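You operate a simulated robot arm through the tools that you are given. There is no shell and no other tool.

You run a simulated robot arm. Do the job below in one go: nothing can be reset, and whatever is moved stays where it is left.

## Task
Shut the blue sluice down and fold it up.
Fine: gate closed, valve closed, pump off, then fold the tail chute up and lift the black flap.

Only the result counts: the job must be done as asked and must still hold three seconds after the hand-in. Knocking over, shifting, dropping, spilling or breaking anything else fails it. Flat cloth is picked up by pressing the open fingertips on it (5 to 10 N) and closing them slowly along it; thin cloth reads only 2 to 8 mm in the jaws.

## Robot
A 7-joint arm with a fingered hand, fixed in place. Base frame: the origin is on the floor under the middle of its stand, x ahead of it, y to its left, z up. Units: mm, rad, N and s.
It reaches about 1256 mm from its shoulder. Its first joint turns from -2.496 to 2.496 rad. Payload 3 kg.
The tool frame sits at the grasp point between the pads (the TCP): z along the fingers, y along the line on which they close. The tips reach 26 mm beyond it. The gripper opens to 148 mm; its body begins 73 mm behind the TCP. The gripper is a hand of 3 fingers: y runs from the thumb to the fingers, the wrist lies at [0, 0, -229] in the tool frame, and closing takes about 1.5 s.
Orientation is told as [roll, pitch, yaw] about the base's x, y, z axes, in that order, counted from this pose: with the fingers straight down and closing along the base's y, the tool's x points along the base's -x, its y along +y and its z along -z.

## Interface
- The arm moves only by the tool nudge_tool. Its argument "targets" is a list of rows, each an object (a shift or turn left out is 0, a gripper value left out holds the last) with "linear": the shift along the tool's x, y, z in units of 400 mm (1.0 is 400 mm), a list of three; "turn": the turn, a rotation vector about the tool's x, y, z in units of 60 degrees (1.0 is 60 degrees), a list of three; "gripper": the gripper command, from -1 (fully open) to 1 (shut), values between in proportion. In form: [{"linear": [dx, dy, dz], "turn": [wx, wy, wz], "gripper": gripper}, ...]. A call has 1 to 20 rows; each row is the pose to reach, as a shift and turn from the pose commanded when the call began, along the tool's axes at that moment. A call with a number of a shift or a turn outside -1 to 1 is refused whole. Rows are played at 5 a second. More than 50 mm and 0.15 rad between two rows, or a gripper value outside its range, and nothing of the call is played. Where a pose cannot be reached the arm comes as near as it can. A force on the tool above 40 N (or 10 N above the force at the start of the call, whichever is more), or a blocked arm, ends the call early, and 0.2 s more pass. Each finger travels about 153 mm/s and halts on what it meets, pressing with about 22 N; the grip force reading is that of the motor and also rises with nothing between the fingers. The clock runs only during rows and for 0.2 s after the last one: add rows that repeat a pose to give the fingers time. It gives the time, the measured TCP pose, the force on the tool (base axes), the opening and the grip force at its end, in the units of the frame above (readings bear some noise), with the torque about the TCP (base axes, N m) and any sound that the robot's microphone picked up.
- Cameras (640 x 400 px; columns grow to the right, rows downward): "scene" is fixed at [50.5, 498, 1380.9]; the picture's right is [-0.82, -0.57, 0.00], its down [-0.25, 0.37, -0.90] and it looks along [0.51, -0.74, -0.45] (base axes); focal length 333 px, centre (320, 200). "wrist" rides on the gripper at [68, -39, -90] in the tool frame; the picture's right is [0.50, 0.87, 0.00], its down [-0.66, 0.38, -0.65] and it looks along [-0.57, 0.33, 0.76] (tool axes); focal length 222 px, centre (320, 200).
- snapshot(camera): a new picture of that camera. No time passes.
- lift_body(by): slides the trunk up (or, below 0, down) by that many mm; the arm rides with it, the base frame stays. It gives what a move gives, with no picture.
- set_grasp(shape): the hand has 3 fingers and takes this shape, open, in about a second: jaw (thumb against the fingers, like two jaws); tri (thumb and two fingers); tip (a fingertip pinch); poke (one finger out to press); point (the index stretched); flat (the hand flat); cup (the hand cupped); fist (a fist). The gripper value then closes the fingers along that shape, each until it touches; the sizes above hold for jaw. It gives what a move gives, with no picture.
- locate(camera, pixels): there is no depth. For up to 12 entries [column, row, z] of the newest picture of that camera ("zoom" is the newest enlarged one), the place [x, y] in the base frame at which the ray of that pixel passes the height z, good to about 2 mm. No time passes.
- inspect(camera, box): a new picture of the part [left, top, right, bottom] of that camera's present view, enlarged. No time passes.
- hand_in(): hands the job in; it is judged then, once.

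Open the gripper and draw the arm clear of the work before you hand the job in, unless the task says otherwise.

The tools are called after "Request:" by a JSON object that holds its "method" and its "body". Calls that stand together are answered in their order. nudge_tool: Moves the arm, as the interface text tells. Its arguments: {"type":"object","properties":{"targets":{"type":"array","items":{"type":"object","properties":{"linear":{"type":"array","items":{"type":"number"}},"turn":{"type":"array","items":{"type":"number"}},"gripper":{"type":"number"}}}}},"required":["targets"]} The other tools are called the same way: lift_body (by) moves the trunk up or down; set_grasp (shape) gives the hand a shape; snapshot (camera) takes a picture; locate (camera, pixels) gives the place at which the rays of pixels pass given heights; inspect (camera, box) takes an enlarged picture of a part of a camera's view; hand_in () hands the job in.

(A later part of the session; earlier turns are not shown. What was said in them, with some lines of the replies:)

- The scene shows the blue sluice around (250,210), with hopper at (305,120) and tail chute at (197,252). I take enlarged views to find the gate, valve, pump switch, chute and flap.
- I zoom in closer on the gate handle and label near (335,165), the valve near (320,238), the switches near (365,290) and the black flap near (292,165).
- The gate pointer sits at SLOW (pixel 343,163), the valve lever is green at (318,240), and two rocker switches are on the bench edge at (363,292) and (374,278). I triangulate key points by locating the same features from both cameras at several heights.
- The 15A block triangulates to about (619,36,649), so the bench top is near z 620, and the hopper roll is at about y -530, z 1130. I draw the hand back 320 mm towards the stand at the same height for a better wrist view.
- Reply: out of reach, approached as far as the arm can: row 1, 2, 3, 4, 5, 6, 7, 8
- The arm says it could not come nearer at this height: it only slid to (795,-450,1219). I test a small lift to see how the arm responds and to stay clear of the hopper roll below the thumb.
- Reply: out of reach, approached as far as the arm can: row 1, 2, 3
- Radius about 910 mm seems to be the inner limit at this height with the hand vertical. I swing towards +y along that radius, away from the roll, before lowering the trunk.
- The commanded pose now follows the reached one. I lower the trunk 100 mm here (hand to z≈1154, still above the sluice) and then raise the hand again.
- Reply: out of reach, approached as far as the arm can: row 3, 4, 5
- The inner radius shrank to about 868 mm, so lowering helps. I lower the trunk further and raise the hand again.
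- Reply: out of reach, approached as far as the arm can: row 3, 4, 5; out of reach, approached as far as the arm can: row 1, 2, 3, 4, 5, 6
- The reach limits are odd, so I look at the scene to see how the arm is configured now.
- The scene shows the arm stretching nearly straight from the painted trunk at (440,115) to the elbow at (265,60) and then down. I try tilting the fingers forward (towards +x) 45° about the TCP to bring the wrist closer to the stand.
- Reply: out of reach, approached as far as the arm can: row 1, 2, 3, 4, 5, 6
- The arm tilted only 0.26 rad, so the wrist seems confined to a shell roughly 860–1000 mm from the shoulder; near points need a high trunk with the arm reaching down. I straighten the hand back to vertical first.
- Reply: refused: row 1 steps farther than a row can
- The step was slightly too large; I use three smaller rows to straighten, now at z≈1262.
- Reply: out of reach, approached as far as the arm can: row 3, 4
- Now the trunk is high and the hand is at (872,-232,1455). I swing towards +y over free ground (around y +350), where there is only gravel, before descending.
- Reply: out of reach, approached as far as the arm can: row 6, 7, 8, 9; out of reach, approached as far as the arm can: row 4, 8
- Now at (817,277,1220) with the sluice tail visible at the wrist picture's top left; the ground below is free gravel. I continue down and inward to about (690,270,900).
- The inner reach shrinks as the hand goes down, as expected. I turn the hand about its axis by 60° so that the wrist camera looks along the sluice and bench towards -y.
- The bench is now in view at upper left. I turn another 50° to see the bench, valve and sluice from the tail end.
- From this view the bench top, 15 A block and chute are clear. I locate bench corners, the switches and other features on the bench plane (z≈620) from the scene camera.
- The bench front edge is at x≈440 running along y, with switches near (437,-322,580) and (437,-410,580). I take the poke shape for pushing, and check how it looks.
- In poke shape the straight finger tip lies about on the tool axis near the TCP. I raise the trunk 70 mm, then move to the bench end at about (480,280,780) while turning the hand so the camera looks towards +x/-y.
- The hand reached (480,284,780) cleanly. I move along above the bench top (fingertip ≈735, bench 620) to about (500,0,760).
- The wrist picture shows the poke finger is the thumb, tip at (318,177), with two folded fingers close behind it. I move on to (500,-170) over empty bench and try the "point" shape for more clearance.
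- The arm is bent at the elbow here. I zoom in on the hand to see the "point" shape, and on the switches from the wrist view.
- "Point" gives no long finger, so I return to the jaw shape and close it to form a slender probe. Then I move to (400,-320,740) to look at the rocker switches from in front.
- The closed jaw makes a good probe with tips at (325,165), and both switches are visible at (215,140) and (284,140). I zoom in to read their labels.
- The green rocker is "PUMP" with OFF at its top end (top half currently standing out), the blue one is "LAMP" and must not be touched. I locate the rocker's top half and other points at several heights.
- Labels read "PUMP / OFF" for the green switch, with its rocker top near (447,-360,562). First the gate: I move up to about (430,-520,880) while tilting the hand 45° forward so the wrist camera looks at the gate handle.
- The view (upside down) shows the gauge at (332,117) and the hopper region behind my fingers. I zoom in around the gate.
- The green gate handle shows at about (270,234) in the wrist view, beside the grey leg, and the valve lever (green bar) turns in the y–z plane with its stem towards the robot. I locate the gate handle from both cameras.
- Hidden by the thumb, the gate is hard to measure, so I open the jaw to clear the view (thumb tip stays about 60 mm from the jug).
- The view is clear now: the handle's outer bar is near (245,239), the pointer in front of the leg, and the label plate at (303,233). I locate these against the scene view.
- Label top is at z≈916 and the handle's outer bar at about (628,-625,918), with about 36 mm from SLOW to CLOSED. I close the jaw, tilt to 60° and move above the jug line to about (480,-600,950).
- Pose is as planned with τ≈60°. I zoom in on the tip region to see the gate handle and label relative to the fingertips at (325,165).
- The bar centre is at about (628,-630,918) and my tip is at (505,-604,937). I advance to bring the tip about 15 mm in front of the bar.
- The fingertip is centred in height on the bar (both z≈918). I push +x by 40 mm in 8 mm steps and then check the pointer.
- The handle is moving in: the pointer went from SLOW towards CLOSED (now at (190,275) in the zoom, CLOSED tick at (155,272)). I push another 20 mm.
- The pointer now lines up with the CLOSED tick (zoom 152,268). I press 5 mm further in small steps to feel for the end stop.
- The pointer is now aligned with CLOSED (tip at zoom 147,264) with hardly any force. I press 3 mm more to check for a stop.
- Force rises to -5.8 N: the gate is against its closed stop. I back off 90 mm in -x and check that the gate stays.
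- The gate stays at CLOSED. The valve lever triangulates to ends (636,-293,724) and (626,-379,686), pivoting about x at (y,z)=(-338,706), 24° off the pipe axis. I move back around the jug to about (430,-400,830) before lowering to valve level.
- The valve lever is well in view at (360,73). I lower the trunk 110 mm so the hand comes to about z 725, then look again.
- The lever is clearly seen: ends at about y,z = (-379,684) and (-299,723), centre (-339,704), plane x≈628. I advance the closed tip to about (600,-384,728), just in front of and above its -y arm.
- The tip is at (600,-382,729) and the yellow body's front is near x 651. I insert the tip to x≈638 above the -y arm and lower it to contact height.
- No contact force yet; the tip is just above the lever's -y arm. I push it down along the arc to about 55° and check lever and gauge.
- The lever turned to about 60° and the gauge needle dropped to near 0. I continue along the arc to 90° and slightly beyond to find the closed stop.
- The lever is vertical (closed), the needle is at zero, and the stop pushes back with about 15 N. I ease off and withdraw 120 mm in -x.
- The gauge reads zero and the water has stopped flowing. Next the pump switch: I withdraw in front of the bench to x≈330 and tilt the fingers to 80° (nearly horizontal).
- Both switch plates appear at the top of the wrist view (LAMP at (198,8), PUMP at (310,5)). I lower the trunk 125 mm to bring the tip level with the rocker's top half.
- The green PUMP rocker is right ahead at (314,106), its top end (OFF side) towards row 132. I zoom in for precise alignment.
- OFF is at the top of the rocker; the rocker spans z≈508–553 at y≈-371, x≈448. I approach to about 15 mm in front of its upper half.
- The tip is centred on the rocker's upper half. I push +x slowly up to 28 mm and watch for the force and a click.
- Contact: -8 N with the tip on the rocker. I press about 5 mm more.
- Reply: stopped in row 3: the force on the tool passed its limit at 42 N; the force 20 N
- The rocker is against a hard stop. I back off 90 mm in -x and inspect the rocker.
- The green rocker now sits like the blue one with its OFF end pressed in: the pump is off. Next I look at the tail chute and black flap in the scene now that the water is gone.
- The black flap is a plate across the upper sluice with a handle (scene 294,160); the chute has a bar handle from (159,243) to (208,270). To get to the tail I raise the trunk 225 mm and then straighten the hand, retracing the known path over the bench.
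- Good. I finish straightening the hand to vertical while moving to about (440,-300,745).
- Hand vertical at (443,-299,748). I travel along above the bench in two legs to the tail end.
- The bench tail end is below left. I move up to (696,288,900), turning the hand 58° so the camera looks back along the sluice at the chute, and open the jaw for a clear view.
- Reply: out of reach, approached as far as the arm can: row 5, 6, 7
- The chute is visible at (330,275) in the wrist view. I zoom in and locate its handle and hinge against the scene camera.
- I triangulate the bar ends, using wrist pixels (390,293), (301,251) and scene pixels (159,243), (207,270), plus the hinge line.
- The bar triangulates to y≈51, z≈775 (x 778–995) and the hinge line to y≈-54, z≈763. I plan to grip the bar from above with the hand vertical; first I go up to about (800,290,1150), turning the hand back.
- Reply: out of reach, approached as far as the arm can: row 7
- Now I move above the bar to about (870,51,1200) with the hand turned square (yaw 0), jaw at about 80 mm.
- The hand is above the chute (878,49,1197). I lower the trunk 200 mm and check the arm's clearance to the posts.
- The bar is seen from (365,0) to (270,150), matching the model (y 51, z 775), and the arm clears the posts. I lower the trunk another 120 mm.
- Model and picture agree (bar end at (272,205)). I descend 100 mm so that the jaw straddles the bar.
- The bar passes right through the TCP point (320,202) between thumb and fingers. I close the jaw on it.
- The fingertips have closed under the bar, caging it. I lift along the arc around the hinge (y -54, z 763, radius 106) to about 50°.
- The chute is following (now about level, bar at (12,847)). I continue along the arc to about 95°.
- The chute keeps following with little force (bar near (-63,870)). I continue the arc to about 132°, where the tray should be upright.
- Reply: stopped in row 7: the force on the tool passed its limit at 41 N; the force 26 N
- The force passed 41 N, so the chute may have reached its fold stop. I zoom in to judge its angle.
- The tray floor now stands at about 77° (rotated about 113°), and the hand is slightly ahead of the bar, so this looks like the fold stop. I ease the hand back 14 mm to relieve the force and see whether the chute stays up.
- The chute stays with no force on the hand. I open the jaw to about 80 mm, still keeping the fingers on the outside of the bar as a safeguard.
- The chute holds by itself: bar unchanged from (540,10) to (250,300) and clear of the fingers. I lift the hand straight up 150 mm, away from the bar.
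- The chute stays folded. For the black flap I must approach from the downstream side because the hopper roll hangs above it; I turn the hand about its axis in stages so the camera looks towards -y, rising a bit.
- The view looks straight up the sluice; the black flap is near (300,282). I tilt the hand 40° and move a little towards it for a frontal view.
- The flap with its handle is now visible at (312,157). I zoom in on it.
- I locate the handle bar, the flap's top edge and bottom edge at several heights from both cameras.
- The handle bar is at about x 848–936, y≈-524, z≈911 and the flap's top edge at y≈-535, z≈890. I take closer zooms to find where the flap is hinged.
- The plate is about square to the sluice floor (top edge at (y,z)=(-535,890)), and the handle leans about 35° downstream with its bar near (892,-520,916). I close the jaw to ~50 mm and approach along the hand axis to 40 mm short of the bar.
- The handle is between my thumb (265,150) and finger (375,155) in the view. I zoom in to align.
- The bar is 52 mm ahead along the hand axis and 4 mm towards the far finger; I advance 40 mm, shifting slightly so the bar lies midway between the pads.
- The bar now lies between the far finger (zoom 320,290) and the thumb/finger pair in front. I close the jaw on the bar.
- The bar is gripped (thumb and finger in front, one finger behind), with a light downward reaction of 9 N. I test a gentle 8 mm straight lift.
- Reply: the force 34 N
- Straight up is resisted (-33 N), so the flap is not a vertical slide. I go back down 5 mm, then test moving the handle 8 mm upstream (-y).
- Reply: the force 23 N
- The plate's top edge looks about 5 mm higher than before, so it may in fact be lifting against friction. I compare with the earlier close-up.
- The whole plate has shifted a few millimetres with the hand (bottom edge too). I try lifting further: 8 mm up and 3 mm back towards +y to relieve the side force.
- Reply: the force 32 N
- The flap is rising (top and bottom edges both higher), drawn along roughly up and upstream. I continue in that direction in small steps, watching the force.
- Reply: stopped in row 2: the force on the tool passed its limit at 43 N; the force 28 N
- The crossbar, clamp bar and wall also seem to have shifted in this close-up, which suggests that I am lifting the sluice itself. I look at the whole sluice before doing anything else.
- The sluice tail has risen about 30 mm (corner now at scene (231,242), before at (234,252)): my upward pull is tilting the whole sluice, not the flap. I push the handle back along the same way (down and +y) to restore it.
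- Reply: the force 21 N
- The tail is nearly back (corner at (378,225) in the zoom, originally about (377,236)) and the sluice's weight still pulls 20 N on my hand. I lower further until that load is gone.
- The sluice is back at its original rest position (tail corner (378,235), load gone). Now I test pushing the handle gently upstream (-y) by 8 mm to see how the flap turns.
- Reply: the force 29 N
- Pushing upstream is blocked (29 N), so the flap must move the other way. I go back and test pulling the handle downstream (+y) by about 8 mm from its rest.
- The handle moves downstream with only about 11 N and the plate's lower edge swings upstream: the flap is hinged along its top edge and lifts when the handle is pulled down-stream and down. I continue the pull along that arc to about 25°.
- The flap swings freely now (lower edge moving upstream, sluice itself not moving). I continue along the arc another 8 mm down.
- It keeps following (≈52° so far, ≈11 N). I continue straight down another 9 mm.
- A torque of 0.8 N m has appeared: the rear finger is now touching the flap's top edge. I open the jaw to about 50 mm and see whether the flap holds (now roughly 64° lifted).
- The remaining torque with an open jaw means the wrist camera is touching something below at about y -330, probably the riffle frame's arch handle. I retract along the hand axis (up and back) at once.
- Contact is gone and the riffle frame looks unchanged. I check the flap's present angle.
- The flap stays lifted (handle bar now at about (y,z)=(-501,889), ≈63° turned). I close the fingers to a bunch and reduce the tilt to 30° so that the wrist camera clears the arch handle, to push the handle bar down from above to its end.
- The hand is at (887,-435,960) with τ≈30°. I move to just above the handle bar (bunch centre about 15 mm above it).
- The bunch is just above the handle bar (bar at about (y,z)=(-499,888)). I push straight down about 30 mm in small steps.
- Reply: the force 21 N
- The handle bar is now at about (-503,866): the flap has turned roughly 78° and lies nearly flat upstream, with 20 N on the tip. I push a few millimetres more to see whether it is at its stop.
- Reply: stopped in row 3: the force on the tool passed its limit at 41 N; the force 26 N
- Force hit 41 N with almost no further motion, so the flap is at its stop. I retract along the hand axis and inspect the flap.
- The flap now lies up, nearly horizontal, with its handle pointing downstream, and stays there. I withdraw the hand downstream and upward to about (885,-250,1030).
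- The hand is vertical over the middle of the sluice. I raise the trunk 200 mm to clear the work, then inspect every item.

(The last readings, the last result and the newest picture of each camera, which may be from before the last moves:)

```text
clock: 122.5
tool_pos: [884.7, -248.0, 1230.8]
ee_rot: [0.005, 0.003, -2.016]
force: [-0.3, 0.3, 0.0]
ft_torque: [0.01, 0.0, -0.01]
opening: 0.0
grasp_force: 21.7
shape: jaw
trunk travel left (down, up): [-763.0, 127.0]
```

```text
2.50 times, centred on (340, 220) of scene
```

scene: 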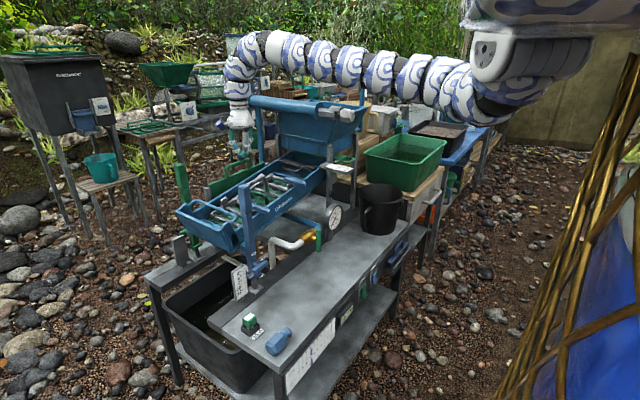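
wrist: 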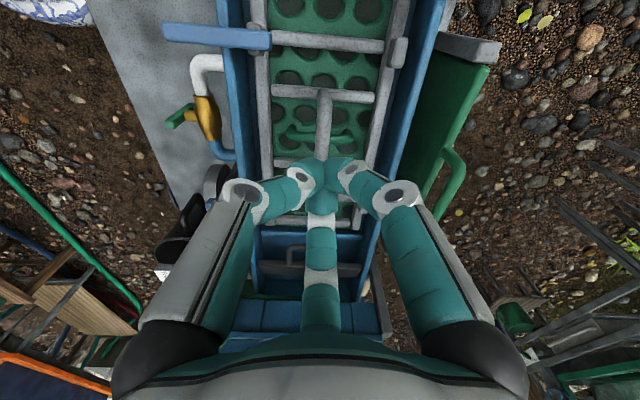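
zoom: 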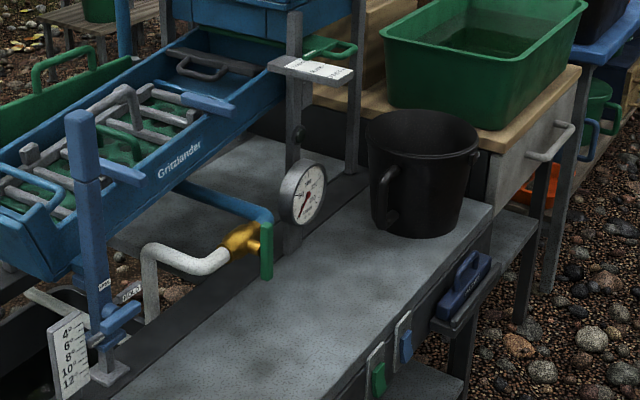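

Everything looks right: gate at CLOSED, valve handle vertical with gauge at zero, pump rocker at OFF, chute folded, flap up, and the sluice at its original tilt. I open the gripper and draw the arm clear beyond the tail.

Request:
{"method": "nudge_tool", "body": {"targets": [{"linear": [0.102, -0.044, -0.017], "gripper": -1}, {"linear": [0.204, -0.088, -0.033], "gripper": -1}, {"linear": [0.306, -0.132, -0.05], "gripper": -1}, {"linear": [0.408, -0.176, -0.067], "gripper": -1}, {"linear": [0.51, -0.22, -0.083], "gripper": -1}, {"linear": [0.613, -0.265, -0.1], "gripper": -1}, {"linear": [0.715, -0.309, -0.117], "gripper": -1}, {"linear": [0.817, -0.353, -0.133], "gripper": -1}, {"linear": [0.919, -0.397, -0.15], "gripper": -1}]}}

Request:
{"method": "snapshot", "body": {"camera": "scene"}}

Request:
{"method": "snapshot", "body": {"camera": "wrist"}}

```text
clock: 124.5
tool_pos: [897.6, 126.4, 1284.8]
ee_rot: [0.01, 0.0, -2.017]
force: [0.2, 0.7, 1.4]
ft_torque: [-0.05, -0.02, -0.02]
opening: 148.1
grasp_force: 0.0
shape: jaw
out of reach, approached as far as the arm can: row 9
trunk travel left (down, up): [-763.0, 127.0]
```

```text
taken
```

scene: 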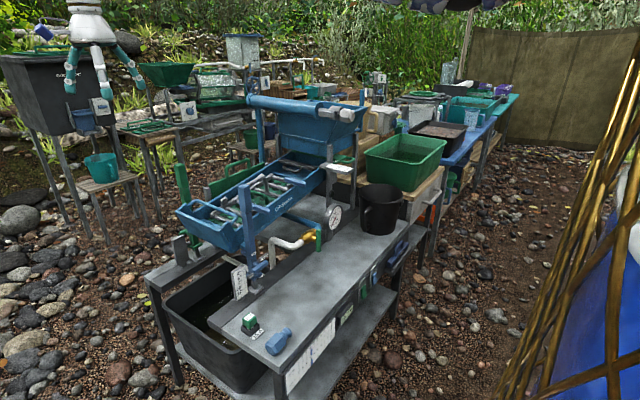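

```text
taken
```

wrist: 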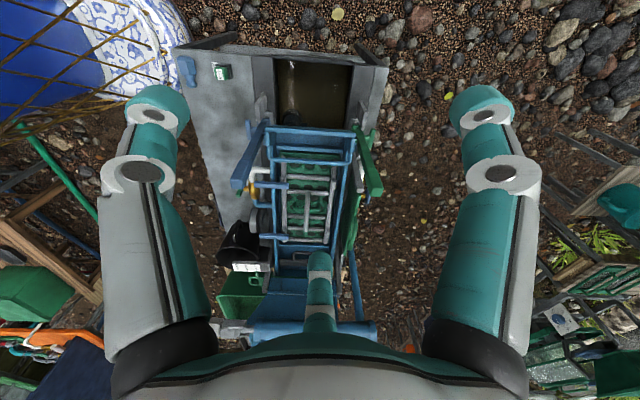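

The arm is clear with the gripper open. I make a last check of the chute, flap, gate, valve and switch before handing in.

Request:
{"method": "inspect", "body": {"camera": "scene", "box": [160, 140, 340, 250]}}

Request:
{"method": "inspect", "body": {"camera": "scene", "box": [270, 145, 326, 180]}}

Request:
{"method": "inspect", "body": {"camera": "scene", "box": [345, 260, 395, 310]}}

Request:
{"method": "inspect", "body": {"camera": "scene", "box": [315, 130, 395, 180]}}

Request:
{"method": "inspect", "body": {"camera": "wrist", "box": [240, 110, 400, 270]}}

```text
3.56 times, centred on (250, 195) of scene
```

zoom: 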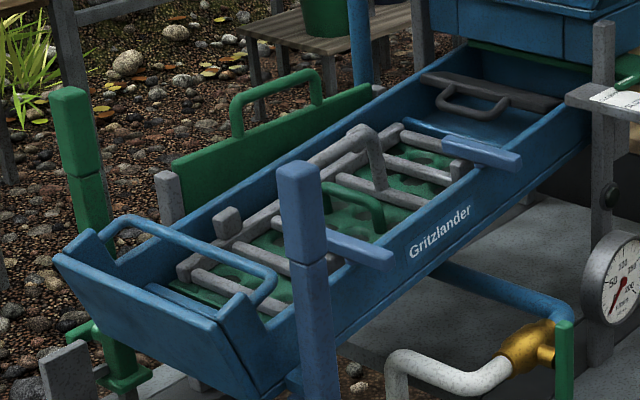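

```text
11.43 times, centred on (298, 162) of scene
```

zoom: 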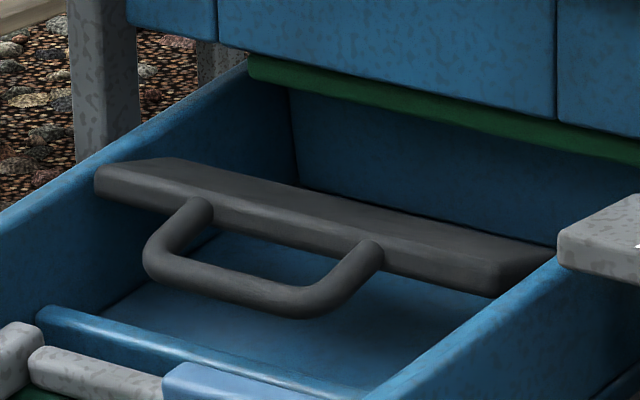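

```text
8.00 times, centred on (370, 285) of scene
```

zoom: 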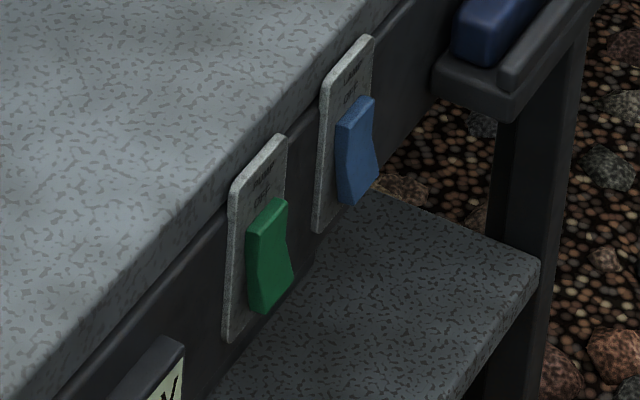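

```text
8.00 times, centred on (355, 155) of scene
```

zoom: 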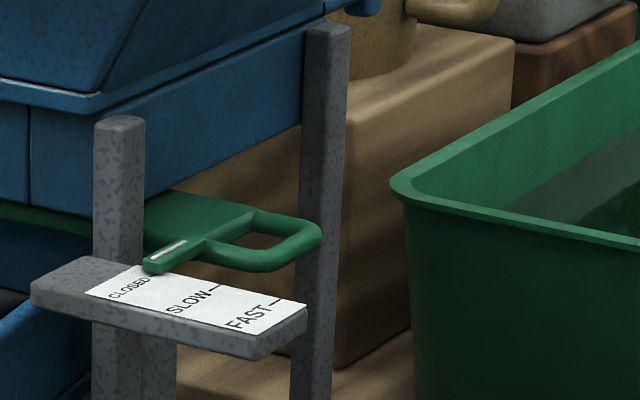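

```text
2.50 times, centred on (320, 190) of wrist
```

zoom: 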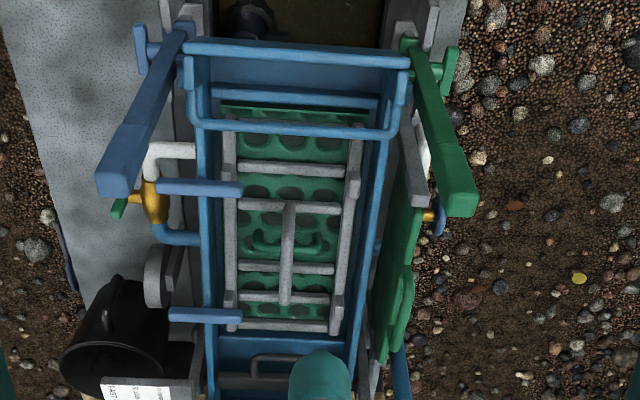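

A second small valve shows on the far side at (430,215) in the zoom. I take a closer look to make sure it does not belong to this job.

Request:
{"method": "inspect", "body": {"camera": "wrist", "box": [335, 165, 385, 215]}}

Request:
{"method": "inspect", "body": {"camera": "scene", "box": [180, 100, 280, 165]}}

```text
8.00 times, centred on (360, 190) of wrist
```

zoom: 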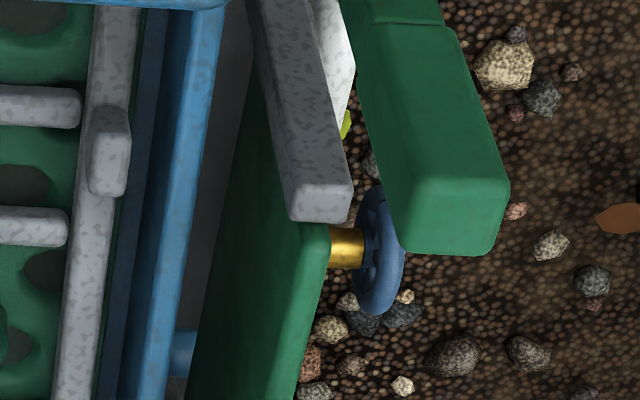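

```text
6.15 times, centred on (230, 132) of scene
```

zoom: 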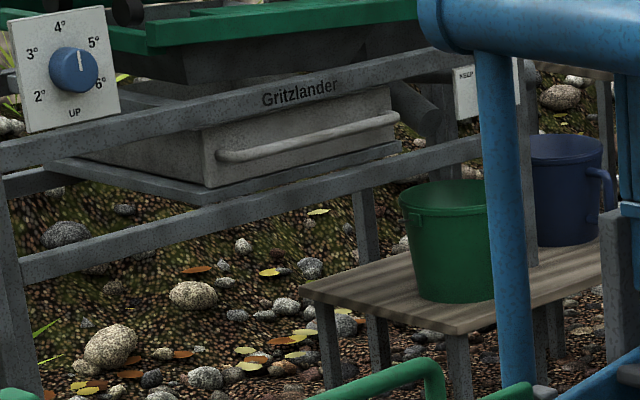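

There is a handwheel valve behind the green panel and a sign reading "KEEP…" near (258,114). I zoom in on the sign and trace the second valve's pipe.

Request:
{"method": "inspect", "body": {"camera": "scene", "box": [248, 104, 276, 124]}}

Request:
{"method": "inspect", "body": {"camera": "scene", "box": [190, 150, 290, 215]}}

Request:
{"method": "inspect", "body": {"camera": "wrist", "box": [230, 30, 400, 140]}}

```text
16.00 times, centred on (262, 114) of scene
```

zoom: 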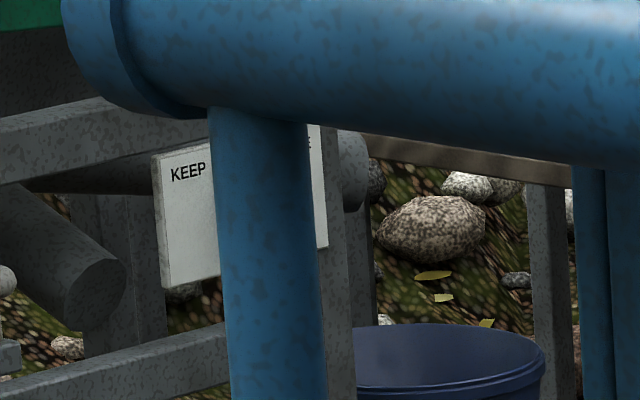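

```text
6.15 times, centred on (240, 182) of scene
```

zoom: 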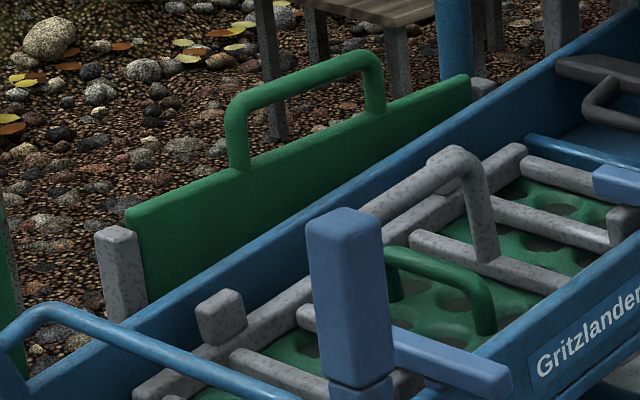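

```text
3.64 times, centred on (315, 85) of wrist
```

zoom: 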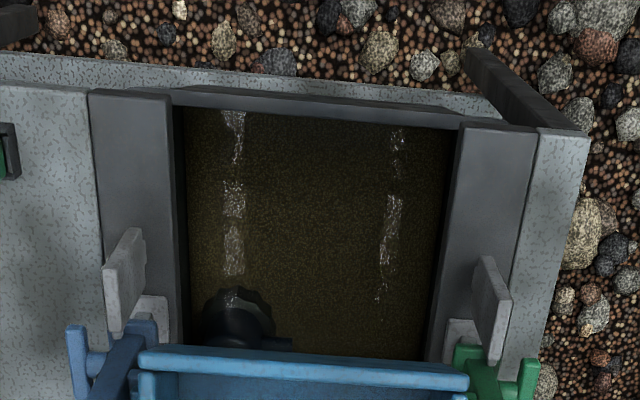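

The sign belongs to another machine. I locate the handwheel valve to understand whose pipe it sits on.

Request:
{"method": "locate", "body": {"camera": "wrist", "pixels": [[363, 195.6, 500], [363, 195.6, 600], [363, 195.6, 700], [363, 195.6, 800], [281, 194, 706]]}}

Request:
{"method": "inspect", "body": {"camera": "scene", "box": [150, 180, 330, 300]}}

```text
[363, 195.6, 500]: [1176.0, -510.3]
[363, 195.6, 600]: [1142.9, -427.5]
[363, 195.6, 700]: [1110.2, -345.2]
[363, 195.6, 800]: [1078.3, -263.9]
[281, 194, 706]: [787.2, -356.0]
```

```text
3.33 times, centred on (240, 240) of scene
```

zoom: 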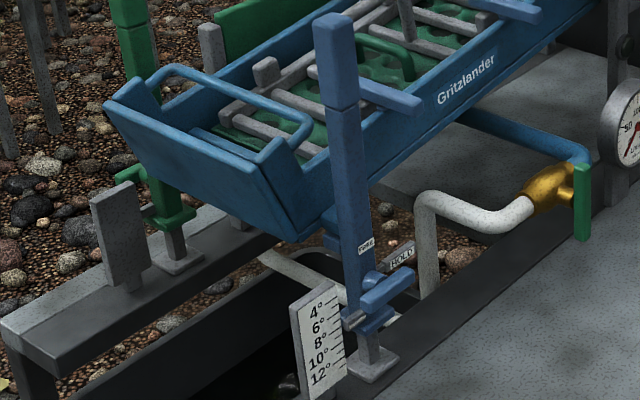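

The handwheel valve sits at about (1110,-345,700) on a separate line beyond the sluice; the valve I closed is the sluice's own feed, since the gauge fell to zero and the flow stopped. All five items hold and the arm is clear with the gripper open, so I hand in.

Request:
{"method": "hand_in", "body": {}}

```text
The job is handed in.
```

I shut the blue sluice down, folded it up and handed the job in. No score came back with the hand-in, so this is what the last pictures showed:

- **Gate:** the slide is pushed in against its stop, with the pointer at CLOSED.
- **Valve:** the green lever stands square to the pipe against its stop. The flow gauge reads zero and the water has stopped.
- **Pump:** the green PUMP switch is pressed to OFF. I did not touch the blue LAMP switch next to it.
- **Tail chute:** it is folded up to its stop, about 113° from where it hung, and stays there by itself.
- **Black flap:** it is swung up to where it stopped moving, nearly flat and pointing upstream, and stays there by itself.

**Unplanned contact:**
- **Sluice tilt:** while finding out how the flap moves, I pulled up on its handle and raised the sluice tail about 30 mm. I let it down again, and in the pictures it is back where it was to within about 1 mm.
- **Arch handle:** the wrist camera also seems to have pressed, at about 5 N, on the arch handle of the grey frame in the sluice. The frame looks unmoved.

I left a second valve, with a blue handwheel on the far side of the sluice, alone. The job names one valve, and closing the green one stopped the flow.

The gripper is open and the arm is above and beyond the tail end, clear of the work.
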